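You operate a simulated robot arm through the tools that you are given. There is no shell and no other tool. Be economical: measure what you need, move in short steps, check, and stop when the job is done.

You are at the controls of a simulated two-armed robot. One attempt, no reset.

Task
Carry the strapped carton with both arms and set it on the ends bench top. Then switch the brake slider on. Then fetch the fat grey cap and set it on the small black pulley. Then open the lower coil drawer. The order counts. The brake slider goes toward x +0.0, y +1.0, z +0.0 (a direction in the base frame), to its stop.

Only the result counts: the job must be done as asked and must still hold three seconds after the hand-in. Knocking over, shifting, dropping, spilling or breaking anything else fails it. A push-on lid holds only when it is set on centred and level and pressed home; a screw cap is set on level and turned clockwise until tight.

Robot
Two 7-joint arms with fingered hands on one trunk, on a base that drives. Base frame: it is fixed to the floor where the robot stands at the start and does not move with it; the origin is under the middle of the robot, x ahead of it, y to its left, z up; the surface under the hand at the start is at about z = 0.64. Units: m, degrees, N and s.
The left shoulder is at the start at [0.176, 0.182, 0.881], the right one opposite. With the tool pointing down near the work surface each hand reaches from about 0.1 to 0.94 m from the robot's upright axis, wherever it stands, measured 20 degrees to its own side. Places, roughly: brake slider [0.4, 0.5, 0.8]; ends bench top [0.6, 1, 0.8]; fat grey cap (4x4x3 cm) [0.3, 1.2, 0.8]; lower coil drawer [-4, -5.8, 0.4]; small black pulley (5x5x3 cm) [0.6, -0.7, 0.8]; strapped carton (33x20x15 cm) [0.5, 0.1, 0.7]. Payload 3.8 kg a hand.
The TCP of each hand is the grasp point between the finger pads, 0.03 m short of the fingertips. In the tool frame z runs along the fingers and y along their closing line. The gripper opens to 0.104 m. The gripper's body begins 0.035 m behind the TCP. The gripper is a hand of 4 fingers: y runs from the thumb to the fingers, the wrist lies at [-0.017, -0.104, -0.178] in the tool frame, and closing takes about 1.5 s.
Orientation is that of the tool frame in the base frame, as a unit quaternion [w, x, y, z]. With the fingers straight down and the wrist toward the robot, the tool's x, y and z point along [0, 1, 0], [1, 0, 0] and [0, 0, -1] of the base frame.

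Tools
- The arms move only by the tool servo_tool. It takes "left_motion", "right_motion" or both (then of equal length, played together; a hand with none holds still); each is a list of rows, each a list of 6 numbers: the shift along the tool's x, y, z in units of 30 mm (1.0 is 30 mm), then the turn, a rotation vector about the tool's x, y, z in units of 4 degrees (1.0 is 4 degrees). In form: [[tx, ty, tz, wx, wy, wz], ...]. A call has 1 to 12 rows; each row shifts and turns the commanded pose from where the row before left it, along the tool's axes as they then stand. "left_fingers" and "right_fingers" are, for a hand that has rows, the opening, from 0 (shut) to 1 (fully open), set as the call begins (left out, the last holds). A call with a number of a shift or a turn outside -1 to 1 is refused whole. A row lasts 0.2 s, in which the tool goes at most 0.05 m and 8.6 degrees; a call with a longer step from one row to the next is refused whole, and so is a gripper value outside its range. A pose out of reach is approached as far as the arm can. The call stops where the force on the tool passes 40 N (or 10 N more than at its start, if that is more) or the arm is blocked; 0.2 s more then pass. The fingers move at their own pace (about 0.072 m/s each) and stop on an object; they squeeze with about 22 N. The grip force told is the motor's: it shows also when the fingers shut on nothing. Time passes only in rows, and 0.2 s behind the last, so rows that do not move let the fingers close. It gives the time, the measured TCP pose, the force on the tool (base axes), the opening and the grip force at its end, in the units of the frame above (readings bear some noise), with the torque about the TCP (base axes, N m) and any sound that the robot's microphone picked up.
- Cameras (640 x 400 px; columns grow to the right, rows downward): "scene" is now at [0.313, 0.0312, 1.093]; the picture's right is [0.28, -0.96, 0.00], its down [-0.15, -0.04, -0.99] and it looks along [0.95, 0.28, -0.16] (base axes); focal length 214 px, centre (320, 200). "left" rides on the left gripper at [-0.066, -0.09, -0.126] in its tool frame; the picture's right is [-0.78, -0.30, 0.56], its down [0.57, -0.70, 0.42] and it looks along [0.26, 0.65, 0.71] (tool axes); focal length 275 px, centre (320, 200). "right" rides on the right gripper at [0.066, -0.09, -0.126] in its tool frame; the picture's right is [-0.78, 0.30, -0.56], its down [-0.57, -0.70, 0.42] and it looks along [-0.26, 0.65, 0.71] (tool axes); focal length 275 px, centre (320, 200). There is no depth. A picture from a camera that has moved, and an enlarged one, comes with that camera's place and axes in the base frame and with its lens. The place of the scene camera against the robot may be out by one fixed shift of up to 0.012 m in any direction.
- capture(camera): a new picture of that camera. No time passes.
- raise_lower(by): slides the trunk up (or, below 0, down) by that many m; the arms and the scene camera ride with it, the base frame stays. It gives what a move gives, with no picture.
- base_move(legs): drives the robot by 1 to 6 legs, each [ahead, left, turn to the left] in m, m and degrees, along the robot's own axes; the way and the turn of a leg run together, so that a leg with both is an arc; at most 1.5 m and 180 degrees a leg. The arms and the cameras ride along, it lands a little off, and it stops where it bumps. It gives what a move gives.
- curl_fingers(index, middle, ring, thumb_bend, thumb_turn, hand): sets how far each is bent, from 0 (flat) to 1 (curled in); at 0.3 the hand is open as for a grip, at 0.7 the pads meet at the TCP. One left out holds its place. A second passes; each finger stops where it meets its share of the squeeze, and holds until it gets a number again. A gripper value or a shape takes the hand back. It gives what a move gives, with no picture; readings hold the bend of each and the force on the fingers (four entries, about 0 where the hand has none), thumb and palm. thumb_turn goes from beside the hand (0) to across from the fingers (1), as for a grip.
- preshape(shape, hand): the hand has 4 fingers and takes this shape, open, in about a second: jaw (thumb against the fingers, like two jaws); tri (thumb and two fingers); tip (a fingertip pinch); poke (one finger out to press); point (the index stretched); flat (the hand flat); cup (the hand cupped); fist (a fist). The gripper value then closes the fingers along that shape, each until it touches; the sizes above hold for jaw. It gives what a move gives, with no picture.
- pan_tilt(pan, tilt): turns the head with the scene camera to pan (to the left, within 86 degrees either way) and tilt (down, from -29 to 69), counted from straight ahead of the robot. It gives what a move gives.
- inspect(camera, box): a new picture of the part [left, top, right, bottom] of that camera's present view, enlarged. No time passes.
- finish_job(): hands the job in; it is judged then, once.

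Go step by step. Nothing tells you exact positions but the pictures and the camera data: compare them with the known pose of the tool, close in by small moves and look again before you grip or let go. The budget is 165 turns and 122 pictures, counting those below and the enlarged ones. Unless the task says otherwise, let go and move clear before handing in, and close with one line.

The tools are called after "Call:" as name(argument=value, ...) on one line, values as JSON. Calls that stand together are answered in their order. servo_tool: Moves the arms, as the interface text tells. Its arguments: {"type":"object","properties":{"left_motion":{"type":"array"},"left_fingers":{"type":"number"},"right_motion":{"type":"array"},"right_fingers":{"type":"number"}},"required":[]} The other tools are called the same way: raise_lower (by) slides the trunk up or down; preshape (shape, hand) gives the hand a shape; curl_fingers (index, middle, ring, thumb_bend, thumb_turn, hand) moves the fingers one by one; base_move (legs) drives the base; pan_tilt (pan, tilt) turns the head that bears the scene camera; capture (camera) takes a picture; inspect (camera, box) takes an enlarged picture of a part of a camera's view; finish_job () hands the job in.

At the start:

```text
time_s: 0.0
left_ee_pos: [0.408, 0.4349, 1.1102]
left_orientation: [0.0, 0.708, 0.707, 0.001]
left_contact_force: [-1.0, -0.7, -0.6]
left_moment: [0.0, 0.0, 0.01]
left_width: 0.1039
left_grasp_force: 0.1
left_shape: jaw
left_bend: [0.3, 0.3, 0.3, 0.3, 0.97]
left_finger forces: [0.0, 0.1, 0.0, 0.0, 0.1, 0.0]
right_ee_pos: [0.4302, 0.0285, 1.1171]
right_orientation: [0.0, 0.707, 0.707, 0.0]
right_contact_force: [1.0, -0.7, 0.1]
right_moment: [0.0, 0.01, 0.0]
right_width: 0.1035
right_grasp_force: 0.0
right_shape: jaw
right_bend: [0.3, 0.3, 0.3, 0.3, 0.97]
right_finger forces: [0.1, 0.0, 0.0, 0.0, 0.0, 0.1]
trunk travel left (down, up): [-0.04, 0.716]
robot x, y, heading: [-0.0023, -0.0009, 0.1]
head pan, tilt: [16.2, 9.0]
```

scene: 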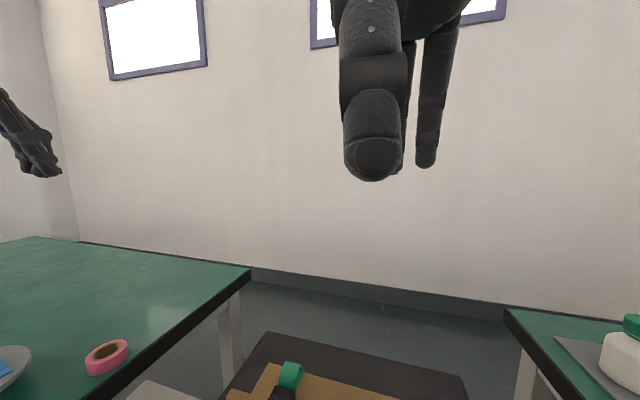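
right: 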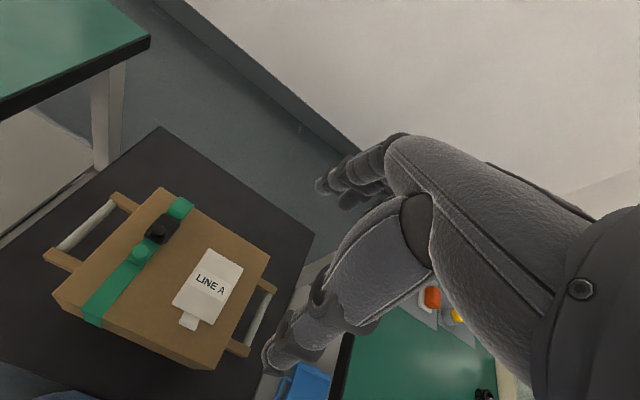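
left: 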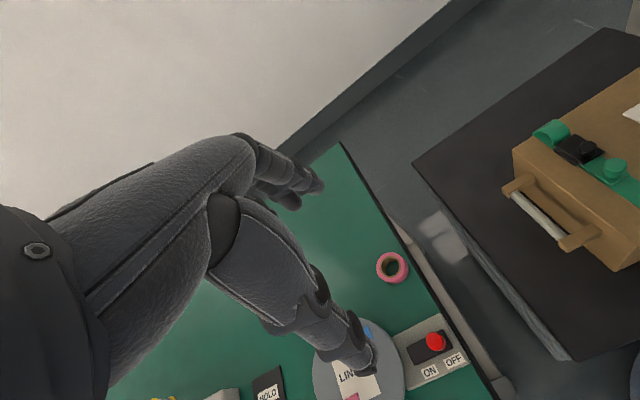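

I see a strapped carton with bar handles at both ends on a dark table, with a green bench to the left holding the slider. I look down at the carton and left to the bench first.

Call:
pan_tilt(pan=10, tilt=55)

Call:
capture(camera="scene")

Call:
pan_tilt(pan=65, tilt=25)

Call:
capture(camera="scene")

```text
time_s: 1.1
left_ee_pos: [0.4079, 0.4357, 1.1096]
left_orientation: [0.0, 0.707, 0.707, -0.001]
left_contact_force: [-0.7, 0.5, -0.4]
left_moment: [-0.02, 0.02, 0.0]
left_width: 0.1036
left_grasp_force: 0.0
left_shape: jaw
left_bend: [0.3, 0.3, 0.3, 0.3, 0.97]
left_finger forces: [0.1, 0.0, 0.0, 0.0, 0.0, 0.0]
right_ee_pos: [0.4287, 0.0294, 1.1176]
right_orientation: [0.0, 0.707, 0.707, 0.0]
right_contact_force: [-0.7, -0.2, -0.4]
right_moment: [0.01, 0.02, 0.0]
right_width: 0.1038
right_grasp_force: 0.1
right_shape: jaw
right_bend: [0.3, 0.3, 0.3, 0.3, 0.97]
right_finger forces: [0.0, 0.0, 0.1, 0.0, 0.1, 0.1]
trunk travel left (down, up): [-0.04, 0.716]
robot x, y, heading: [-0.0011, 0.0029, 0.0]
head pan, tilt: [10.0, 55.0]
```

```text
118 pictures are left
camera scene: at [0.2949, 0.0178, 1.0231], right [0.17, -0.98, 0.0], down [-0.81, -0.14, -0.57], along [0.57, 0.1, -0.82], focal length 214 px, centre (320, 200)
```

scene: 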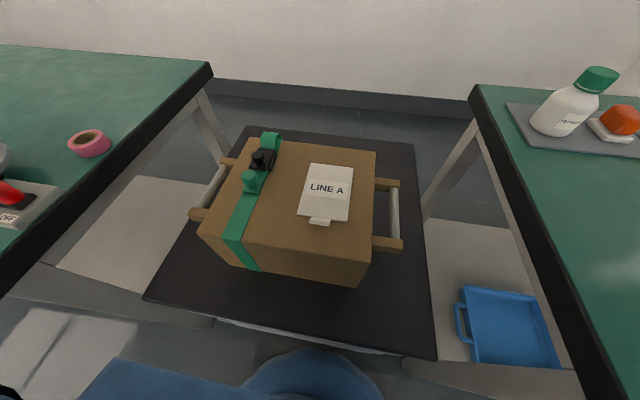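

```text
time_s: 2.4
left_ee_pos: [0.4084, 0.4353, 1.1086]
left_orientation: [0.0, 0.707, 0.707, -0.001]
left_contact_force: [0.1, -0.1, 0.0]
left_moment: [0.01, 0.02, 0.01]
left_width: 0.1034
left_grasp_force: 0.1
left_shape: jaw
left_bend: [0.3, 0.3, 0.3, 0.3, 0.97]
left_finger forces: [0.0, 0.1, 0.0, 0.0, 0.1, 0.1]
right_ee_pos: [0.4303, 0.0293, 1.1188]
right_orientation: [0.0, 0.707, 0.708, 0.0]
right_contact_force: [-0.7, 0.2, 1.2]
right_moment: [-0.02, 0.03, 0.03]
right_width: 0.1037
right_grasp_force: 0.1
right_shape: jaw
right_bend: [0.3, 0.3, 0.3, 0.3, 0.97]
right_finger forces: [0.0, 0.1, 0.0, 0.1, 0.0, 0.0]
trunk travel left (down, up): [-0.04, 0.716]
robot x, y, heading: [-0.0048, 0.0007, -0.1]
head pan, tilt: [65.0, 25.0]
```

```text
117 pictures are left
camera scene: at [0.2629, 0.0888, 1.067], right [0.91, -0.42, 0.0], down [-0.18, -0.38, -0.91], along [0.38, 0.82, -0.42], focal length 214 px, centre (320, 200)
```

scene: 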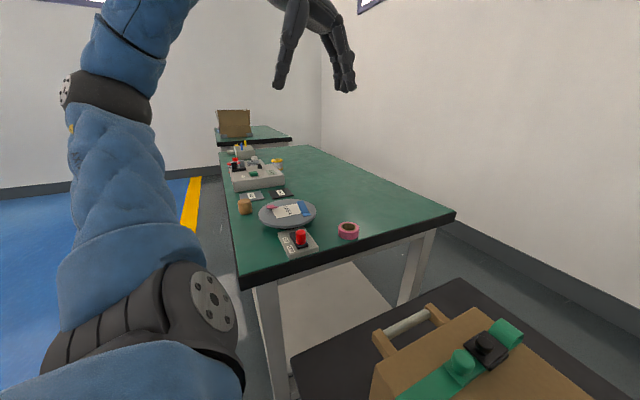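

The left bench has a slider switch near its near edge, a plate, and other items beyond, with free space behind. I zoom in.

Call:
inspect(camera="scene", box=[210, 100, 370, 200])

Call:
inspect(camera="scene", box=[220, 170, 380, 270])

Call:
pan_tilt(pan=-55, tilt=25)

Call:
capture(camera="scene")

```text
4.00 times, centred on (290, 150) of scene
camera zoom: at [0.2629, 0.0888, 1.067], right [0.91, -0.42, 0.0], down [-0.18, -0.38, -0.91], along [0.38, 0.82, -0.42], focal length 858 px, centre (440, 400)
```

zoom: 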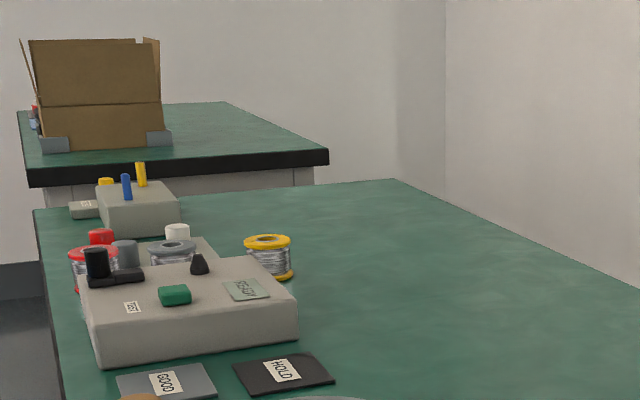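

```text
4.00 times, centred on (300, 220) of scene
camera zoom: at [0.2629, 0.0888, 1.067], right [0.91, -0.42, 0.0], down [-0.18, -0.38, -0.91], along [0.38, 0.82, -0.42], focal length 858 px, centre (400, 120)
```

zoom: 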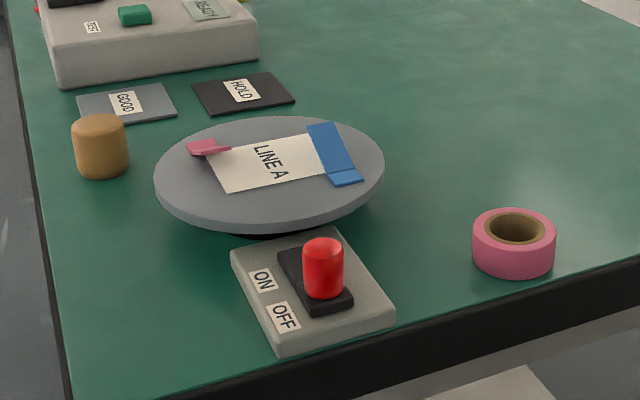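

```text
time_s: 4.4
left_ee_pos: [0.4077, 0.4336, 1.1093]
left_orientation: [0.0, 0.707, 0.707, 0.0]
left_contact_force: [0.3, -0.2, -0.1]
left_moment: [0.0, 0.01, 0.03]
left_width: 0.1037
left_grasp_force: 0.1
left_shape: jaw
left_bend: [0.3, 0.3, 0.3, 0.3, 0.97]
left_finger forces: [0.0, 0.1, 0.0, 0.0, 0.0, 0.0]
right_ee_pos: [0.4305, 0.0291, 1.1187]
right_orientation: [0.0, 0.707, 0.707, 0.0]
right_contact_force: [-0.8, 1.6, -0.5]
right_moment: [0.03, 0.0, 0.04]
right_width: 0.1038
right_grasp_force: 0.0
right_shape: jaw
right_bend: [0.3, 0.3, 0.3, 0.3, 0.97]
right_finger forces: [0.0, 0.0, 0.0, 0.1, 0.0, 0.0]
trunk travel left (down, up): [-0.04, 0.716]
robot x, y, heading: [0.0011, -0.0012, -0.1]
head pan, tilt: [-55.0, 25.0]
```

```text
114 pictures are left
camera scene: at [0.2768, -0.0701, 1.0671], right [-0.82, -0.57, 0.0], down [-0.24, 0.35, -0.91], along [0.52, -0.74, -0.42], focal length 214 px, centre (320, 200)
```

scene: 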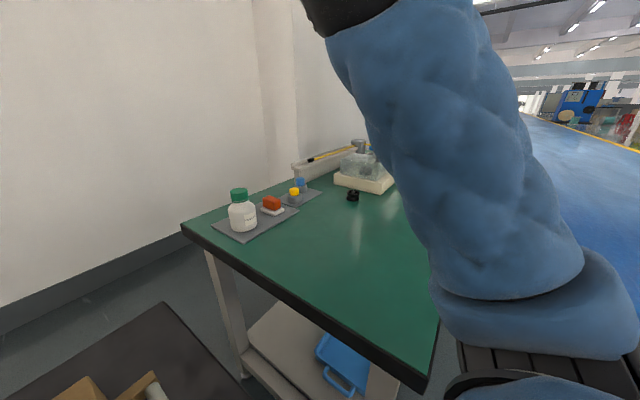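

The carton sits at about (0.485, 0.09), its handle rods along x at y≈0.24 and y≈-0.07. I turn both hands 90° so their closing lines run across the rods.

Call:
servo_tool(left_motion=[[0, 0, 0, 0, 0, 1], [0, 0, 0, 0, 0, 1], [0, 0, 0, 0, 0, 1], [0, 0, 0, 0, 0, 1], [0, 0, 0, 0, 0, 1], [0, 0, 0, 0, 0, 1], [0, 0, 0, 0, 0, 1], [0, 0, 0, 0, 0, 1], [0, 0, 0, 0, 0, 1], [0, 0, 0, 0, 0, 1], [0, 0, 0, 0, 0, 1], [0, 0, 0, 0, 0, 1]], right_motion=[[0, 0, 0, 0, 0, -1], [0, 0, 0, 0, 0, -1], [0, 0, 0, 0, 0, -1], [0, 0, 0, 0, 0, -1], [0, 0, 0, 0, 0, -1], [0, 0, 0, 0, 0, -1], [0, 0, 0, 0, 0, -1], [0, 0, 0, 0, 0, -1], [0, 0, 0, 0, 0, -1], [0, 0, 0, 0, 0, -1], [0, 0, 0, 0, 0, -1], [0, 0, 0, 0, 0, -1]])

Call:
servo_tool(left_motion=[[0, 0, 0, 0, 0, 1], [0, 0, 0, 0, 0, 1], [0, 0, 0, 0, 0, 1], [0, 0, 0, 0, 0, 1], [0, 0, 0, 0, 0, 1], [0, 0, 0, 0, 0, 1], [0, 0, 0, 0, 0, 1], [0, 0, 0, 0, 0, 1], [0, 0, 0, 0, 0, 1], [0, 0, 0, 0, 0, 1], [0, 0, 0, 0, 0, 0.5], [0, 0, 0, 0, 0, 0]], right_motion=[[0, 0, 0, 0, 0, -1], [0, 0, 0, 0, 0, -1], [0, 0, 0, 0, 0, -1], [0, 0, 0, 0, 0, -1], [0, 0, 0, 0, 0, -1], [0, 0, 0, 0, 0, -1], [0, 0, 0, 0, 0, -1], [0, 0, 0, 0, 0, -1], [0, 0, 0, 0, 0, -1], [0, 0, 0, 0, 0, -1], [0, 0, 0, 0, 0, -0.5], [0, 0, 0, 0, 0, 0]])

Call:
pan_tilt(pan=10, tilt=55)

Call:
capture(camera="left")

Call:
capture(camera="right")

Call:
inspect(camera="scene", box=[160, 100, 440, 300])

```text
time_s: 7.0
left_ee_pos: [0.4073, 0.4353, 1.1098]
left_orientation: [0.0, 0.934, 0.358, -0.001]
left_contact_force: [-0.5, 0.9, -0.5]
left_moment: [0.0, 0.02, 0.03]
left_width: 0.1038
left_grasp_force: 0.0
left_shape: jaw
left_bend: [0.3, 0.3, 0.3, 0.3, 0.97]
left_finger forces: [0.1, 0.0, 0.0, 0.1, 0.1, 0.0]
right_ee_pos: [0.4305, 0.0294, 1.1182]
right_orientation: [-0.001, 0.357, 0.934, 0.0]
right_contact_force: [-0.4, -0.5, 0.4]
right_moment: [0.02, 0.01, -0.02]
right_width: 0.1037
right_grasp_force: 0.1
right_shape: jaw
right_bend: [0.3, 0.3, 0.3, 0.3, 0.97]
right_finger forces: [0.0, 0.0, 0.0, 0.0, 0.0, 0.0]
trunk travel left (down, up): [-0.04, 0.716]
robot x, y, heading: [0.0038, -0.0036, 0.2]
head pan, tilt: [-55.0, 25.0]
```

```text
time_s: 9.6
left_ee_pos: [0.4129, 0.4145, 1.0826]
left_orientation: [0.0, 1.0, 0.001, 0.001]
left_contact_force: [0.4, 0.0, -0.8]
left_moment: [-0.02, 0.01, -0.05]
left_width: 0.1036
left_grasp_force: 0.0
left_shape: jaw
left_bend: [0.3, 0.3, 0.3, 0.3, 0.97]
left_finger forces: [0.0, 0.0, 0.0, 0.1, 0.1, 0.0]
left hand out of reach, approached as far as the arm can: row 8, 9, 10, 11
right_ee_pos: [0.4295, 0.0308, 1.1165]
right_orientation: [0.0, -0.001, 1.0, 0.0]
right_contact_force: [-0.2, -0.3, 0.8]
right_moment: [-0.01, 0.01, -0.03]
right_width: 0.1035
right_grasp_force: 0.1
right_shape: jaw
right_bend: [0.3, 0.3, 0.3, 0.3, 0.97]
right_finger forces: [0.0, 0.0, 0.0, 0.1, 0.0, 0.0]
trunk travel left (down, up): [-0.04, 0.716]
robot x, y, heading: [0.0004, -0.0001, 0.0]
head pan, tilt: [-55.0, 25.0]
```

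```text
time_s: 10.9
left_ee_pos: [0.4144, 0.4143, 1.0837]
left_orientation: [0.0, 1.0, 0.001, 0.0]
left_contact_force: [-0.1, 0.2, 0.7]
left_moment: [-0.01, 0.0, 0.02]
left_width: 0.1036
left_grasp_force: 0.2
left_shape: jaw
left_bend: [0.3, 0.3, 0.3, 0.3, 0.97]
left_finger forces: [0.1, 0.1, 0.0, 0.0, 0.1, 0.1]
right_ee_pos: [0.4296, 0.0291, 1.119]
right_orientation: [-0.001, 0.0, 1.0, 0.0]
right_contact_force: [0.0, 0.7, 0.2]
right_moment: [0.01, 0.02, 0.02]
right_width: 0.1036
right_grasp_force: 0.0
right_shape: jaw
right_bend: [0.3, 0.3, 0.3, 0.3, 0.97]
right_finger forces: [0.0, 0.1, 0.1, 0.0, 0.1, 0.1]
trunk travel left (down, up): [-0.04, 0.716]
robot x, y, heading: [0.003, -0.0008, -0.0]
head pan, tilt: [10.0, 55.0]
```

```text
113 pictures are left
camera left: at [0.3472, 0.5043, 1.2073], right [-0.78, 0.3, -0.56], down [0.57, 0.7, -0.42], along [0.27, -0.65, -0.71], focal length 275 px, centre (320, 200)
```

left: 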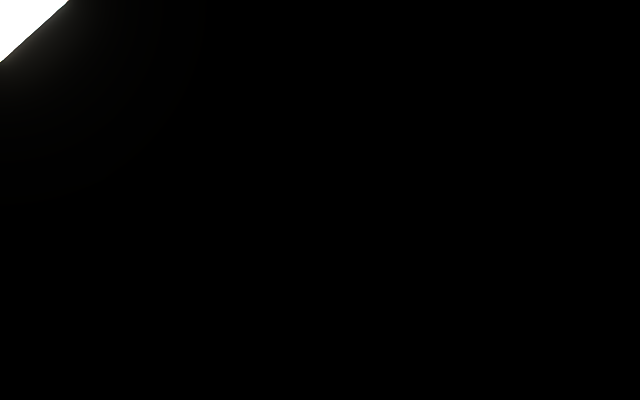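

```text
112 pictures are left
camera right: at [0.3632, -0.0603, 1.2434], right [0.78, 0.3, 0.56], down [0.57, -0.7, -0.42], along [0.26, 0.65, -0.71], focal length 275 px, centre (320, 200)
```

right: 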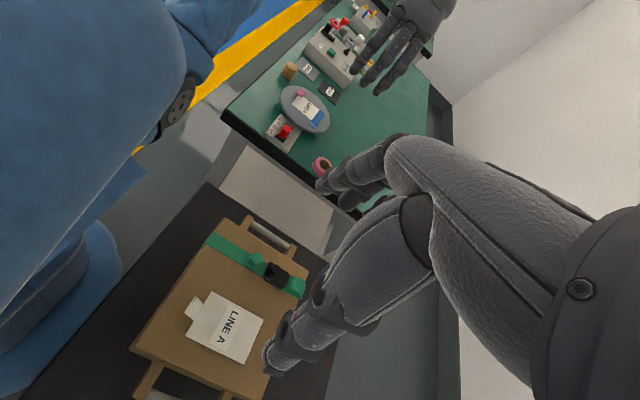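

```text
2.00 times, centred on (300, 200) of scene
camera zoom: at [0.295, 0.0178, 1.0231], right [0.17, -0.98, 0.0], down [-0.81, -0.14, -0.57], along [0.56, 0.1, -0.82], focal length 429 px, centre (360, 200)
```

zoom: 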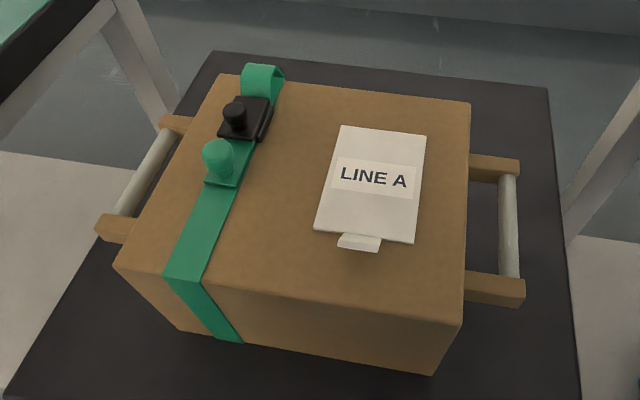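

The hands now face the rods; I estimate rods at about (0.477, 0.234, 0.74) and (0.477, -0.07, 0.74). I bring both hands above them, outside, and tilt them 20° inward.

Call:
servo_tool(left_motion=[[0.3, 0.65, 0.8, 0, 0, 0], [0.3, 0.65, 0.8, 0, 0, 0], [0.3, 0.65, 0.8, 0, 0, 0], [0.3, 0.65, 0.8, 0, 0, 0], [0.3, 0.65, 0.8, 0, 0, 0], [0.3, 0.65, 0.8, 0, 0, 0], [0.3, 0.65, 0.8, 0, 0, 0], [0, 0, 0, -1, 0, 0], [0, 0, 0, -1, 0, 0], [0, 0, 0, -1, 0, 0], [0, 0, 0, -1, 0, 0], [0, 0, 0, -1, 0, 0]], right_motion=[[-0.22, -0.7, 0, 0, 0, 0], [-0.22, -0.7, 0.95, 0, 0, 0], [-0.22, -0.7, 0.95, 0, 0, 0], [-0.22, -0.7, 0.95, 0, 0, 0], [-0.22, -0.6, 0.95, 0, 0, 0], [-0.22, -0.45, 0.95, 0, 0, 0], [-0.22, 0, 0.95, 0, 0, 0], [0, 0, 0.95, -1, 0, 0], [0, 0, 0, -1, 0, 0], [0, 0, 0, -1, 0, 0], [0, 0, 0, -1, 0, 0], [0, 0, 0, -1, 0, 0]])

Call:
capture(camera="left")

Call:
capture(camera="right")

Call:
capture(camera="scene")

```text
time_s: 13.6
left_ee_pos: [0.4802, 0.2519, 0.9167]
left_orientation: [0.174, 0.985, -0.017, 0.0]
left_contact_force: [-0.1, 0.8, 0.2]
left_moment: [0.0, -0.01, 0.01]
left_width: 0.1035
left_grasp_force: 0.0
left_shape: jaw
left_bend: [0.3, 0.3, 0.3, 0.3, 0.97]
left_finger forces: [0.0, 0.1, 0.0, 0.1, 0.0, 0.0]
right_ee_pos: [0.4407, -0.1224, 0.9684]
right_orientation: [0.087, 0.02, 0.982, 0.166]
right_contact_force: [0.3, -0.1, 0.5]
right_moment: [-0.02, 0.0, 0.04]
right_width: 0.1038
right_grasp_force: 0.0
right_shape: jaw
right_bend: [0.3, 0.3, 0.3, 0.3, 0.97]
right_finger forces: [0.0, 0.0, 0.1, 0.1, 0.1, 0.0]
right hand out of reach, approached as far as the arm can: row 7, 8, 10, 11, 12
trunk travel left (down, up): [-0.04, 0.716]
robot x, y, heading: [0.0043, -0.0122, -1.7]
head pan, tilt: [10.0, 55.0]
stopped in row 12 (right hand): the arm was blocked; the commanded pose is now the measured one
```

```text
110 pictures are left
camera left: at [0.4194, 0.3823, 1.0019], right [-0.77, 0.11, -0.63], down [0.59, 0.49, -0.64], along [0.24, -0.86, -0.45], focal length 275 px, centre (320, 200)
```

left: 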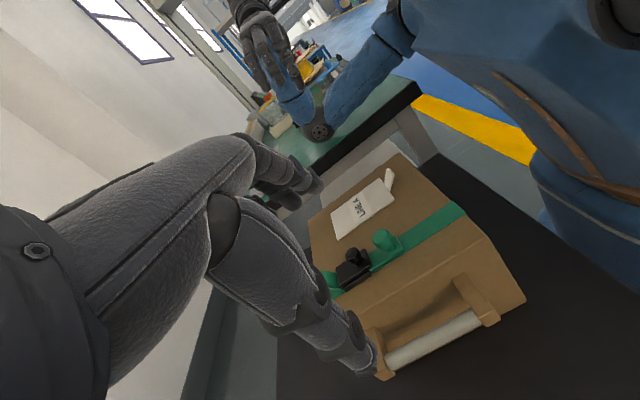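

```text
109 pictures are left
camera right: at [0.3511, -0.2432, 1.0454], right [0.67, 0.05, 0.74], down [0.63, -0.56, -0.53], along [0.39, 0.82, -0.41], focal length 275 px, centre (320, 200)
```

right: 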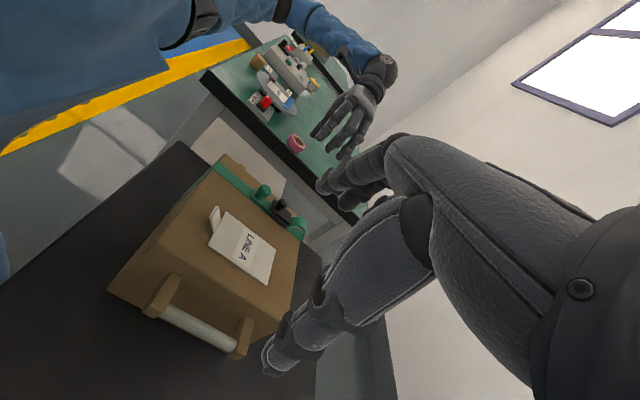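

```text
108 pictures are left
camera scene: at [0.2907, -0.0014, 1.0242], right [0.14, -0.99, 0.0], down [-0.8, -0.12, -0.58], along [0.58, 0.08, -0.81], focal length 214 px, centre (320, 200)
```

scene: 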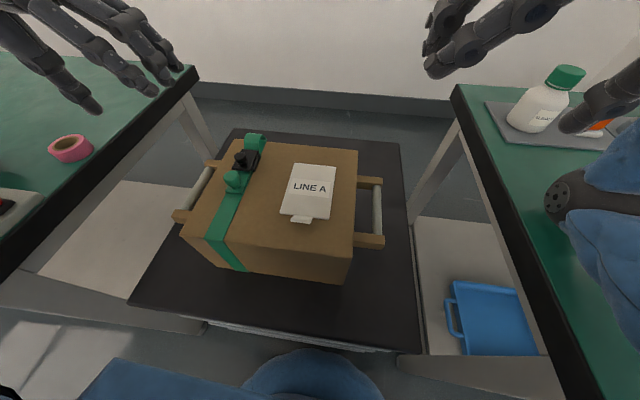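

The right forearm met the right bench and nudged the robot slightly. I raise the trunk to get the elbows clear of the benches and look.

Call:
raise_lower(by=0.25)

Call:
pan_tilt(pan=0, tilt=55)

Call:
capture(camera="scene")

```text
time_s: 16.2
left_ee_pos: [0.4889, 0.2535, 1.1637]
left_orientation: [0.174, 0.985, -0.014, -0.004]
left_contact_force: [-0.7, 0.2, 0.5]
left_moment: [0.0, 0.0, -0.01]
left_width: 0.1039
left_grasp_force: 0.0
left_shape: jaw
left_bend: [0.3, 0.3, 0.3, 0.3, 0.97]
left_finger forces: [0.0, 0.0, 0.0, 0.1, 0.0, 0.1]
right_ee_pos: [0.31, -0.1152, 1.295]
right_orientation: [0.219, -0.008, 0.962, 0.163]
right_contact_force: [0.7, -0.7, 0.1]
right_moment: [-0.02, -0.01, 0.02]
right_width: 0.1038
right_grasp_force: 0.0
right_shape: jaw
right_bend: [0.3, 0.3, 0.3, 0.3, 0.97]
right_finger forces: [0.1, 0.0, 0.1, 0.0, 0.0, 0.1]
trunk travel left (down, up): [-0.29, 0.466]
robot x, y, heading: [0.0053, -0.0111, -1.8]
head pan, tilt: [10.0, 55.0]
```

```text
time_s: 16.9
left_ee_pos: [0.4882, 0.2536, 1.1644]
left_orientation: [0.173, 0.985, -0.016, -0.004]
left_contact_force: [0.3, -0.4, 0.2]
left_moment: [0.0, 0.0, -0.01]
left_width: 0.1037
left_grasp_force: 0.0
left_shape: jaw
left_bend: [0.3, 0.3, 0.3, 0.3, 0.97]
left_finger forces: [0.1, 0.0, 0.0, 0.0, 0.1, 0.0]
right_ee_pos: [0.3101, -0.1143, 1.2935]
right_orientation: [0.219, -0.008, 0.962, 0.163]
right_contact_force: [0.0, 0.0, 0.0]
right_moment: [0.02, -0.04, 0.03]
right_width: 0.1039
right_grasp_force: 0.0
right_shape: jaw
right_bend: [0.3, 0.3, 0.3, 0.3, 0.97]
right_finger forces: [0.0, 0.1, 0.0, 0.1, 0.1, 0.0]
trunk travel left (down, up): [-0.29, 0.466]
robot x, y, heading: [0.0075, -0.0098, -1.9]
head pan, tilt: [0.0, 55.0]
```

```text
107 pictures are left
camera scene: at [0.1649, -0.0096, 1.2851], right [-0.03, -1.0, 0.0], down [-0.82, 0.02, -0.57], along [0.57, -0.02, -0.82], focal length 214 px, centre (320, 200)
```

scene: 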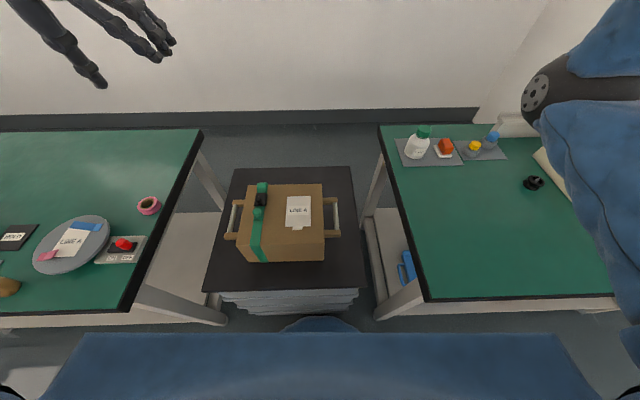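

The carton hasn't moved and the bench items look undisturbed. I correct the small base turn, then level the right hand's orientation.

Call:
base_move(legs=[[0, 0.01, 1.9]])

Call:
servo_tool(right_motion=[[0, 0, 0, -0.03, 0.885, 0.19], [0, 0, 0, -0.03, 0.885, 0.19], [0, 0, 0, -0.03, 0.885, 0.19], [0, 0, 0, -0.03, 0.885, 0.19], [0, 0, 0, -0.03, 0.885, 0.19], [0, 0, 0, -0.03, 0.885, 0.19], [0, 0, 0, -0.03, 0.885, 0.19], [0, 0, 0, 0, 0, 0]])

```text
time_s: 17.7
left_ee_pos: [0.48, 0.2804, 1.1635]
left_orientation: [0.174, 0.985, 0.001, -0.001]
left_contact_force: [-1.0, 0.2, -0.3]
left_moment: [-0.06, 0.0, 0.05]
left_width: 0.104
left_grasp_force: 0.0
left_shape: jaw
left_bend: [0.3, 0.3, 0.3, 0.3, 0.97]
left_finger forces: [0.0, 0.0, 0.0, 0.0, 0.0, 0.0]
right_ee_pos: [0.313, -0.0929, 1.2943]
right_orientation: [0.217, -0.023, 0.962, 0.166]
right_contact_force: [0.7, 1.2, 0.6]
right_moment: [0.0, -0.01, 0.0]
right_width: 0.1039
right_grasp_force: 0.0
right_shape: jaw
right_bend: [0.3, 0.3, 0.3, 0.3, 0.97]
right_finger forces: [0.0, 0.0, 0.0, 0.0, 0.0, 0.0]
trunk travel left (down, up): [-0.29, 0.466]
robot x, y, heading: [0.0074, 0.0013, -0.1]
head pan, tilt: [0.0, 55.0]
```

```text
time_s: 19.5
left_ee_pos: [0.4796, 0.2793, 1.1638]
left_orientation: [0.174, 0.985, 0.001, -0.001]
left_contact_force: [-0.6, 0.2, 0.5]
left_moment: [0.0, 0.0, -0.02]
left_width: 0.104
left_grasp_force: 0.0
left_shape: jaw
left_bend: [0.3, 0.3, 0.3, 0.3, 0.97]
left_finger forces: [0.1, 0.1, 0.0, 0.1, 0.0, 0.1]
right_ee_pos: [0.3135, -0.096, 1.295]
right_orientation: [-0.004, -0.016, 0.984, 0.175]
right_contact_force: [0.3, 0.6, 0.0]
right_moment: [0.04, 0.04, 0.0]
right_width: 0.1036
right_grasp_force: 0.1
right_shape: jaw
right_bend: [0.3, 0.3, 0.3, 0.3, 0.97]
right_finger forces: [0.1, 0.0, 0.0, 0.0, 0.0, 0.0]
trunk travel left (down, up): [-0.29, 0.466]
robot x, y, heading: [0.0022, -0.0009, 0.1]
head pan, tilt: [0.0, 55.0]
```

Both hands are at the right tilt; I bring them down to z≈0.90 just outside the rods.

Call:
servo_tool(left_motion=[[-0.01, -0.225, 0.7, 0, 0, 0], [-0.01, -0.225, 0.7, 0, 0, 0], [-0.01, -0.225, 0.7, 0, 0, 0], [-0.01, -0.225, 0.7, 0, 0, 0], [-0.01, -0.225, 0.7, 0, 0, 0], [-0.01, -0.225, 0.7, 0, 0, 0], [-0.01, -0.225, 0.7, 0, 0, 0], [-0.01, -0.225, 0.7, 0, 0, 0], [-0.01, -0.225, 0.7, 0, 0, 0], [-0.01, -0.225, 0.7, 0, 0, 0], [-0.01, -0.225, 0.7, 0, 0, 0], [-0.01, -0.225, 0.7, 0, 0, 0]], right_motion=[[-0.45, -0.385, 1, 0, 0, 0], [-0.45, -0.385, 1, 0, 0, 0], [-0.45, -0.385, 1, 0, 0, 0], [-0.45, -0.385, 1, 0, 0, 0], [-0.45, -0.385, 1, 0, 0, 0], [-0.45, -0.385, 1, 0, 0, 0], [-0.45, -0.385, 1, 0, 0, 0], [-0.45, -0.385, 1, 0, 0, 0], [-0.45, -0.385, 1, 0, 0, 0], [-0.45, -0.385, 1, 0, 0, 0], [-0.45, -0.385, 1, 0, 0, 0], [-0.45, -0.385, 1, 0, 0, 0]])

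Call:
capture(camera="left")

Call:
capture(camera="right")

Call:
capture(camera="scene")

```text
time_s: 22.1
left_ee_pos: [0.4757, 0.2683, 0.8974]
left_orientation: [0.174, 0.985, 0.0, -0.001]
left_contact_force: [-0.1, 0.1, 0.1]
left_moment: [0.0, 0.0, 0.03]
left_width: 0.1039
left_grasp_force: 0.1
left_shape: jaw
left_bend: [0.3, 0.3, 0.3, 0.3, 0.97]
left_finger forces: [0.0, 0.0, 0.0, 0.0, 0.0, 0.0]
right_ee_pos: [0.2943, -0.0948, 1.0946]
right_orientation: [-0.004, -0.015, 0.984, 0.175]
right_contact_force: [-0.1, -1.3, -0.5]
right_moment: [0.01, 0.02, 0.03]
right_width: 0.1038
right_grasp_force: 0.1
right_shape: jaw
right_bend: [0.3, 0.3, 0.3, 0.3, 0.97]
right_finger forces: [0.0, 0.0, 0.0, 0.1, 0.0, 0.0]
right hand out of reach, approached as far as the arm can: row 4, 5, 6, 7, 8, 9, 10, 11, 12
trunk travel left (down, up): [-0.29, 0.466]
robot x, y, heading: [0.007, -0.0005, -0.1]
head pan, tilt: [0.0, 55.0]
```

```text
106 pictures are left
camera left: at [0.4101, 0.3964, 0.9848], right [-0.78, 0.09, -0.62], down [0.57, 0.52, -0.64], along [0.27, -0.85, -0.45], focal length 275 px, centre (320, 200)
```

left: 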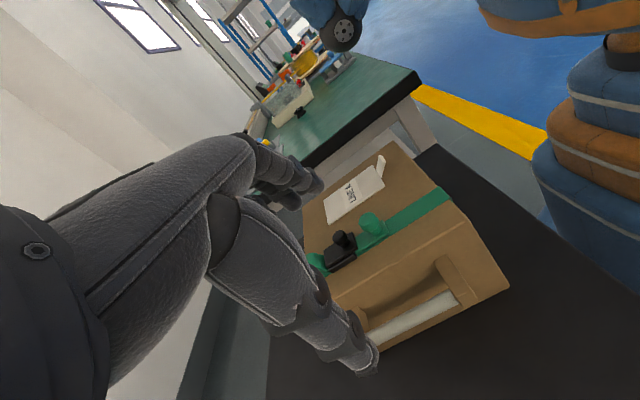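

```text
105 pictures are left
camera right: at [0.2313, -0.2241, 1.1811], right [0.77, 0.11, 0.62], down [0.59, -0.5, -0.64], along [0.24, 0.86, -0.45], focal length 275 px, centre (320, 200)
```

right: 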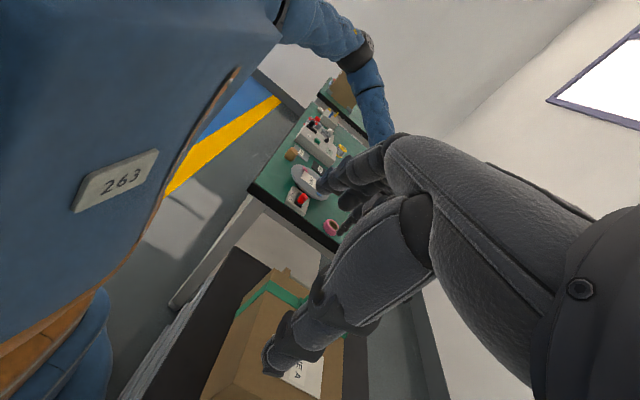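

```text
104 pictures are left
camera scene: at [0.1655, 0.0051, 1.2851], right [0.0, -1.0, 0.0], down [-0.82, 0.0, -0.57], along [0.57, 0.0, -0.82], focal length 214 px, centre (320, 200)
```

scene: 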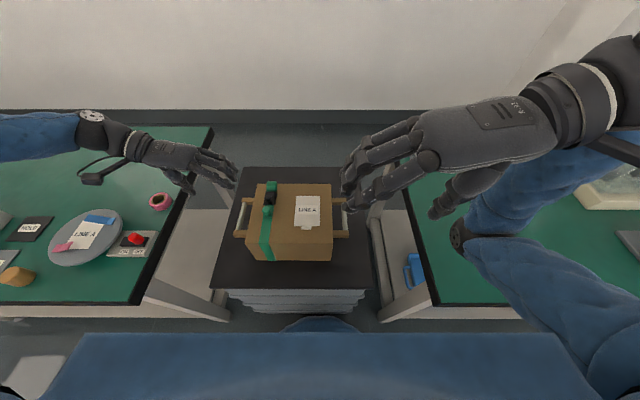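

The right arm is in a poor elbow configuration (it started near the centreline). I take the right hand up and out to mirror the left arm's starting pose, then come in again.

Call:
servo_tool(right_motion=[[-0.14, -0.55, -0.94, 0, 0, 0], [-0.14, -0.55, -0.94, 0, 0, 0], [-0.14, -0.55, -0.94, 0, 0, 0], [-0.14, -0.55, -0.94, 0, 0, 0], [-0.14, -0.55, -0.94, 0, 0, 0], [-0.14, -0.55, -0.94, 0, 0, 0], [-0.14, -0.55, -0.94, 0, 0, 0], [-0.14, -0.55, -0.94, 0, 0, 0], [-0.14, -0.55, -0.94, 0, 0, 0], [-0.14, -0.55, -0.94, 0, 0, 0], [-0.14, -0.55, -0.94, 0, 0, 0], [-0.14, -0.55, -0.94, 0, 0, 0]])

Call:
servo_tool(right_motion=[[0, 0, 0, 1, 0, 0], [0, 0, 0, 1, 0, 0], [0, 0, 0, 1, 0, 0], [0, 0, 0, 1, 0, 0], [0, 0, 0, 1, 0, 0], [0, 0, 0, 0, 0, 1], [0, 0, 0, 0, 0, 1], [0, 0, 0, 0, 0, 1], [0, 0, 0, 0, 0, 1], [0, 0, 0, 0, 0, 1], [0, 0, 0, 0, 0, 1], [0, 0, 0, 0, 0, 1]])

Call:
servo_tool(right_motion=[[0, 0, 0, 0, 0, 1], [0, 0, 0, 0, 0, 1], [0, 0, 0, 0, 0, 1], [0, 0, 0, 0, 0, 1], [0, 0, 0, 0, 0, 1], [0, 0, 0, 0, 0, 1], [0, 0, 0, 0, 0, 1], [0, 0, 0, 0, 0, 1], [0, 0, 0, 0, 0, 1], [0, 0, 0, 0, 0, 1], [0, 0, 0, 0, 0, 1], [0, 0, 0, 0, 0, 1]])

Call:
capture(camera="scene")

```text
time_s: 24.7
left_ee_pos: [0.4753, 0.2695, 0.8995]
left_orientation: [0.174, 0.985, 0.0, -0.001]
left_contact_force: [0.3, -0.5, 0.7]
left_moment: [-0.01, 0.0, 0.0]
left_width: 0.1039
left_grasp_force: 0.0
left_shape: jaw
left_bend: [0.3, 0.3, 0.3, 0.3, 0.97]
left_finger forces: [0.0, 0.0, 0.1, 0.0, 0.1, 0.1]
right_ee_pos: [0.2564, -0.3113, 1.3507]
right_orientation: [-0.003, -0.016, 0.984, 0.175]
right_contact_force: [-0.5, 0.2, -0.3]
right_moment: [0.0, 0.0, 0.02]
right_width: 0.1039
right_grasp_force: 0.0
right_shape: jaw
right_bend: [0.3, 0.3, 0.3, 0.3, 0.97]
right_finger forces: [0.1, 0.1, 0.1, 0.1, 0.1, 0.0]
right hand out of reach, approached as far as the arm can: row 5, 6, 7, 8, 9, 10, 11, 12
trunk travel left (down, up): [-0.29, 0.466]
robot x, y, heading: [0.0062, -0.0001, -0.1]
head pan, tilt: [0.0, 55.0]
```

```text
time_s: 27.3
left_ee_pos: [0.4751, 0.269, 0.8986]
left_orientation: [0.174, 0.985, 0.001, -0.001]
left_contact_force: [1.1, 0.0, -1.0]
left_moment: [0.02, -0.01, -0.01]
left_width: 0.1038
left_grasp_force: 0.0
left_shape: jaw
left_bend: [0.3, 0.3, 0.3, 0.3, 0.97]
left_finger forces: [0.0, 0.1, 0.1, 0.0, 0.1, 0.0]
right_ee_pos: [0.2252, -0.2734, 1.338]
right_orientation: [0.0, 0.227, 0.974, 0.002]
right_contact_force: [-0.2, 0.4, 0.3]
right_moment: [-0.03, 0.01, 0.02]
right_width: 0.1039
right_grasp_force: 0.2
right_shape: jaw
right_bend: [0.3, 0.3, 0.3, 0.3, 0.97]
right_finger forces: [0.1, 0.0, 0.1, 0.0, 0.0, 0.0]
right hand out of reach, approached as far as the arm can: row 1, 2, 3, 4, 5
trunk travel left (down, up): [-0.29, 0.466]
robot x, y, heading: [0.0035, 0.0011, -0.2]
head pan, tilt: [0.0, 55.0]
```

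```text
time_s: 29.9
left_ee_pos: [0.4742, 0.2697, 0.8976]
left_orientation: [0.174, 0.985, 0.001, -0.001]
left_contact_force: [-0.7, 0.3, 0.5]
left_moment: [0.01, 0.02, 0.02]
left_width: 0.1036
left_grasp_force: 0.0
left_shape: jaw
left_bend: [0.3, 0.3, 0.3, 0.3, 0.97]
left_finger forces: [0.1, 0.1, 0.0, 0.0, 0.1, 0.0]
right_ee_pos: [0.2251, -0.2725, 1.338]
right_orientation: [0.0, 0.603, 0.798, 0.001]
right_contact_force: [0.3, 0.6, 0.9]
right_moment: [-0.01, 0.0, -0.01]
right_width: 0.1038
right_grasp_force: 0.1
right_shape: jaw
right_bend: [0.3, 0.3, 0.3, 0.3, 0.97]
right_finger forces: [0.1, 0.1, 0.0, 0.0, 0.1, 0.1]
trunk travel left (down, up): [-0.29, 0.466]
robot x, y, heading: [0.0083, 0.001, 0.2]
head pan, tilt: [0.0, 55.0]
```

```text
103 pictures are left
camera scene: at [0.1649, 0.0053, 1.2852], right [0.0, -1.0, 0.0], down [-0.82, 0.0, -0.57], along [0.57, 0.0, -0.82], focal length 214 px, centre (320, 200)
```

scene: 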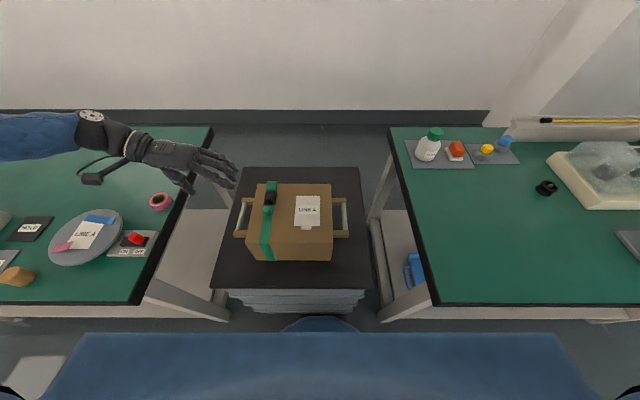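

Right arm is back at its side. I finish turning it and push it forward and outward with the elbow outside.

Call:
servo_tool(right_motion=[[0, 0, 0, 0, 0, 1], [0, 0, 0, 0, 0, 1], [0, 0, 0, 0, 0, 1], [0, 0, 0, 0, 0, 1], [-0.5, 0.9, 0.3, 0, 0, 0], [-0.5, 0.9, 0.3, 0, 0, 0], [-0.5, 0.9, 0.3, 0, 0, 0], [-0.5, 0.9, 0.3, 0, 0, 0], [-0.5, 0.9, 0.3, 0, 0, 0], [-0.5, 0.9, 0.3, 0, 0, 0], [-0.5, 0.9, 0.3, 0, 0, 0], [-0.5, 0.9, 0.3, 0, 0, 0]])

Call:
servo_tool(right_motion=[[0, 0, 0, 0, 0, -1], [0, 0, 0, 0, 0, -1], [0, 0, 0, 0, 0, -1], [0, 0, 0, 0, 0, -1], [0, 0, 0, 0, 0, -1], [0, 0, 0, 0, 0, -1], [0, 0, 0, 0, 0, -1], [0, 0, 0, 0, 0, -1], [0, 0, 0, 0, 0, -1], [0, 0, 0, 0, 0, -1], [0, 0, 0, 0, 0, -1], [0, 0, 0, 0, 0, -1]])

Call:
servo_tool(right_motion=[[0, 0, 0, 0, 0, -1], [0, 0, 0, 0, 0, -1], [0, 0, 0, 0, 0, -1], [0, 0, 0, 0, 0, -1], [0, 0, 0, 0, 0, -1], [0, 0, 0, 0, 0, -1], [0, 0, 0, 0, 0, -1], [0, 0, 0, 0, 0, -1], [0, 0, 0, 0, 0, -1], [0, 0, 0, 0, 0, -1], [0, 0, 0, 0, 0, -0.5], [0, 0, 0, 0, 0, 0]])

Call:
capture(camera="scene")

```text
time_s: 32.5
left_ee_pos: [0.4756, 0.2681, 0.8984]
left_orientation: [0.173, 0.985, 0.002, 0.0]
left_contact_force: [0.2, 0.1, -0.3]
left_moment: [0.0, -0.05, -0.01]
left_width: 0.1037
left_grasp_force: 0.1
left_shape: jaw
left_bend: [0.3, 0.3, 0.3, 0.3, 0.97]
left_finger forces: [0.0, 0.0, 0.0, 0.0, 0.0, 0.0]
right_ee_pos: [0.4574, -0.3809, 1.2502]
right_orientation: [-0.001, 0.707, 0.707, 0.001]
right_contact_force: [0.8, 0.0, -0.9]
right_moment: [-0.04, 0.02, 0.0]
right_width: 0.1037
right_grasp_force: 0.1
right_shape: jaw
right_bend: [0.3, 0.3, 0.3, 0.3, 0.97]
right_finger forces: [0.0, 0.0, 0.0, 0.1, 0.1, 0.1]
right hand out of reach, approached as far as the arm can: row 2, 3, 4
trunk travel left (down, up): [-0.29, 0.466]
robot x, y, heading: [0.0062, 0.0, 0.1]
head pan, tilt: [0.0, 55.0]
```

```text
time_s: 35.1
left_ee_pos: [0.4758, 0.2697, 0.899]
left_orientation: [0.173, 0.985, 0.001, 0.0]
left_contact_force: [1.1, 0.0, 0.4]
left_moment: [-0.03, -0.01, -0.02]
left_width: 0.1039
left_grasp_force: 0.0
left_shape: jaw
left_bend: [0.3, 0.3, 0.3, 0.3, 0.97]
left_finger forces: [0.0, 0.1, 0.1, 0.0, 0.1, 0.0]
right_ee_pos: [0.4102, -0.3205, 1.2455]
right_orientation: [-0.002, 0.36, 0.933, 0.002]
right_contact_force: [0.1, -0.5, -0.5]
right_moment: [0.02, -0.02, 0.0]
right_width: 0.1039
right_grasp_force: 0.0
right_shape: jaw
right_bend: [0.3, 0.3, 0.3, 0.3, 0.97]
right_finger forces: [0.0, 0.0, 0.1, 0.0, 0.0, 0.1]
right hand out of reach, approached as far as the arm can: row 8, 9, 10, 11, 12
trunk travel left (down, up): [-0.29, 0.466]
robot x, y, heading: [0.0097, 0.0015, 0.1]
head pan, tilt: [0.0, 55.0]
```

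```text
time_s: 37.7
left_ee_pos: [0.4751, 0.2683, 0.8996]
left_orientation: [0.173, 0.985, 0.001, -0.001]
left_contact_force: [0.2, 0.4, -0.4]
left_moment: [0.0, 0.0, 0.0]
left_width: 0.1039
left_grasp_force: 0.1
left_shape: jaw
left_bend: [0.3, 0.3, 0.3, 0.3, 0.97]
left_finger forces: [0.0, 0.0, 0.1, 0.1, 0.0, 0.0]
right_ee_pos: [0.3096, -0.2153, 1.2404]
right_orientation: [0.0, 0.002, 1.0, 0.001]
right_contact_force: [-0.9, -0.1, 0.9]
right_moment: [0.01, -0.02, -0.02]
right_width: 0.1039
right_grasp_force: 0.1
right_shape: jaw
right_bend: [0.3, 0.3, 0.3, 0.3, 0.97]
right_finger forces: [0.0, 0.0, 0.0, 0.0, 0.0, 0.1]
right hand out of reach, approached as far as the arm can: row 1, 2, 3, 4, 5, 6, 7, 8, 9, 10, 11
trunk travel left (down, up): [-0.29, 0.466]
robot x, y, heading: [0.0052, -0.0009, 0.2]
head pan, tilt: [0.0, 55.0]
```

```text
102 pictures are left
camera scene: at [0.1652, 0.0052, 1.2851], right [0.0, -1.0, 0.0], down [-0.82, 0.0, -0.57], along [0.57, 0.0, -0.82], focal length 214 px, centre (320, 200)
```

scene: 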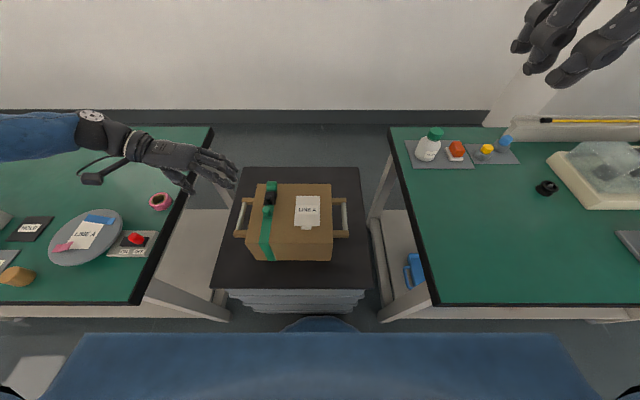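

Now I try going forward, down and inward with the right hand.

Call:
servo_tool(right_motion=[[-0.6, 0.0, 0.8, 0, 0, 0], [-0.6, 0, 0.8, 0, 0, 0], [-0.6, 0, 0.8, 0, 0, 0], [-0.6, 0, 0.8, 0, 0, 0], [-0.6, 0.1, 0.8, 0, 0, 0], [-0.6, 0.1, 0.8, 0, 0, 0], [-0.6, 0.1, 0.8, 0, 0, 0], [-0.6, 0.1, 0.8, 0, 0, 0], [-0.6, 0.1, 0.8, 0, 0, 0]])

Call:
capture(camera="scene")

```text
time_s: 39.7
left_ee_pos: [0.4752, 0.2686, 0.8989]
left_orientation: [0.174, 0.985, 0.002, 0.0]
left_contact_force: [0.3, -0.3, 1.1]
left_moment: [0.02, 0.0, -0.01]
left_width: 0.1036
left_grasp_force: 0.1
left_shape: jaw
left_bend: [0.3, 0.3, 0.3, 0.3, 0.97]
left_finger forces: [0.1, 0.0, 0.0, 0.0, 0.0, 0.1]
right_ee_pos: [0.3224, -0.1216, 1.0807]
right_orientation: [-0.001, 0.003, 1.0, 0.001]
right_contact_force: [0.1, 0.2, -1.1]
right_moment: [0.0, -0.02, 0.04]
right_width: 0.1042
right_grasp_force: 0.0
right_shape: jaw
right_bend: [0.3, 0.3, 0.3, 0.3, 0.97]
right_finger forces: [0.0, 0.0, 0.0, 0.1, 0.1, 0.1]
right hand out of reach, approached as far as the arm can: row 1, 2, 3, 4, 5, 6, 7, 8, 9
trunk travel left (down, up): [-0.29, 0.466]
robot x, y, heading: [0.0072, -0.0015, -0.0]
head pan, tilt: [0.0, 55.0]
```

```text
101 pictures are left
camera scene: at [0.1652, 0.0051, 1.2851], right [0.0, -1.0, 0.0], down [-0.82, 0.0, -0.57], along [0.57, 0.0, -0.82], focal length 214 px, centre (320, 200)
```

scene: 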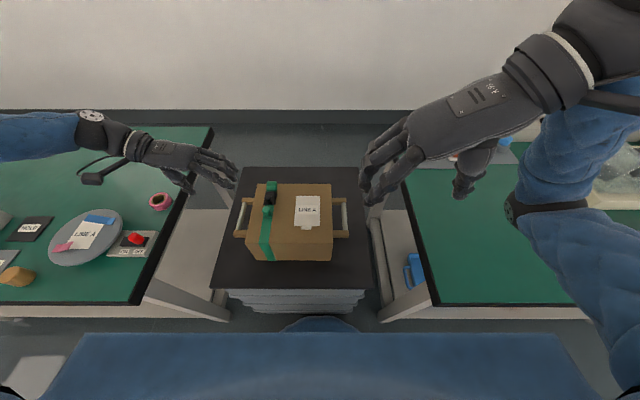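

I'll shift the base left so that the carton is centred before me, and bring the right arm through the same shoulder-relative path that worked for the left arm.

Call:
servo_tool(right_motion=[[0, 0, -0.78, 0, 0, 1], [0, 0, -0.78, 0, 0, 1], [0, 0, -0.78, 0, 0, 1], [0, 0, -0.78, 0, 0, 1], [0, 0, -0.78, 0, 0, 1], [0, 0, -0.78, 0, 0, 1], [0, 0, -0.78, 0, 0, 1], [0, 0, -0.78, 0, 0, 1], [0, 0, -0.78, 0, 0, 1], [0, 0, -0.78, 0, 0, 1], [0, 0, -0.78, 0, 0, 1], [0, 0, -0.78, 0, 0, 1]])

Call:
servo_tool(right_motion=[[0, 0, 0, 0, 0, 1], [0, 0, 0, 0, 0, 1], [0, 0, 0, 0, 0, 1], [0, 0, 0, 0, 0, 1], [0, 0, 0, 0, 0, 1], [0, 0, 0, 0, 0, 1], [0, 0, 0, 0, 0, 1], [0, 0, 0, 0, 0, 1], [0, 0, 0, 0, 0, 1], [0, 0, 0, 0, 0, 1], [0, 0, 0, 0, 0, 0.5], [0, 0, 0, 0, 0, 0]])

Call:
base_move(legs=[[0, 0.09, 0]])

Call:
capture(camera="scene")

```text
time_s: 42.3
left_ee_pos: [0.4745, 0.2689, 0.8991]
left_orientation: [0.173, 0.985, 0.001, 0.0]
left_contact_force: [-1.2, -1.0, -0.5]
left_moment: [0.04, -0.01, 0.01]
left_width: 0.1036
left_grasp_force: 0.0
left_shape: jaw
left_bend: [0.3, 0.3, 0.3, 0.3, 0.97]
left_finger forces: [0.1, 0.0, 0.0, 0.0, 0.0, 0.0]
right_ee_pos: [0.3236, -0.1204, 1.3627]
right_orientation: [0.0, 0.409, 0.913, 0.001]
right_contact_force: [0.6, 0.0, -0.2]
right_moment: [0.02, -0.01, -0.04]
right_width: 0.1038
right_grasp_force: 0.2
right_shape: jaw
right_bend: [0.3, 0.3, 0.3, 0.3, 0.97]
right_finger forces: [0.0, 0.1, 0.0, 0.0, 0.0, 0.0]
trunk travel left (down, up): [-0.29, 0.466]
robot x, y, heading: [0.0049, 0.0022, 0.2]
head pan, tilt: [0.0, 55.0]
```

```text
time_s: 44.9
left_ee_pos: [0.4752, 0.2686, 0.8987]
left_orientation: [0.174, 0.985, 0.002, 0.0]
left_contact_force: [0.5, -0.7, -1.0]
left_moment: [0.0, -0.01, -0.01]
left_width: 0.1038
left_grasp_force: 0.1
left_shape: jaw
left_bend: [0.3, 0.3, 0.3, 0.3, 0.97]
left_finger forces: [0.0, 0.0, 0.1, 0.1, 0.0, 0.0]
right_ee_pos: [0.3241, -0.1233, 1.3615]
right_orientation: [-0.002, 0.708, 0.707, 0.002]
right_contact_force: [0.4, 0.0, -0.2]
right_moment: [0.01, 0.01, -0.01]
right_width: 0.1039
right_grasp_force: 0.0
right_shape: jaw
right_bend: [0.3, 0.3, 0.3, 0.3, 0.97]
right_finger forces: [0.0, 0.1, 0.0, 0.0, 0.0, 0.0]
trunk travel left (down, up): [-0.29, 0.466]
robot x, y, heading: [0.0071, -0.0001, -0.0]
head pan, tilt: [0.0, 55.0]
```

```text
time_s: 46.0
left_ee_pos: [0.4748, 0.3601, 0.8988]
left_orientation: [0.174, 0.985, 0.001, -0.001]
left_contact_force: [0.3, 0.7, 0.2]
left_moment: [0.0, 0.02, 0.0]
left_width: 0.1037
left_grasp_force: 0.0
left_shape: jaw
left_bend: [0.3, 0.3, 0.3, 0.3, 0.97]
left_finger forces: [0.0, 0.0, 0.0, 0.1, 0.1, 0.0]
right_ee_pos: [0.3242, -0.0293, 1.3614]
right_orientation: [-0.001, 0.709, 0.705, 0.0]
right_contact_force: [0.1, 0.8, -0.1]
right_moment: [-0.06, 0.02, -0.03]
right_width: 0.1038
right_grasp_force: 0.0
right_shape: jaw
right_bend: [0.3, 0.3, 0.3, 0.3, 0.97]
right_finger forces: [0.0, 0.0, 0.1, 0.0, 0.1, 0.0]
trunk travel left (down, up): [-0.29, 0.466]
robot x, y, heading: [0.0047, 0.0905, 0.1]
head pan, tilt: [0.0, 55.0]
```

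```text
100 pictures are left
camera scene: at [0.1649, 0.0967, 1.2851], right [0.0, -1.0, 0.0], down [-0.82, 0.0, -0.57], along [0.57, 0.0, -0.82], focal length 214 px, centre (320, 200)
```

scene: 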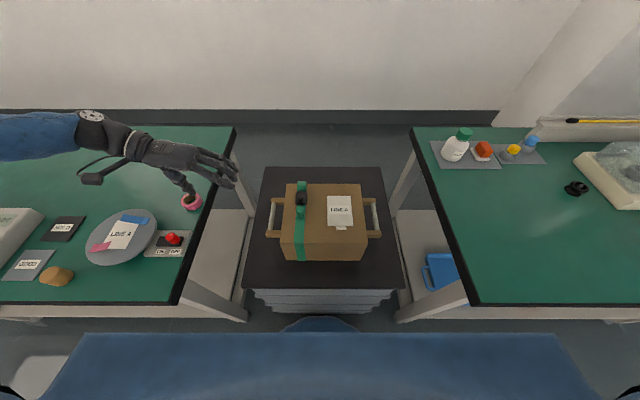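

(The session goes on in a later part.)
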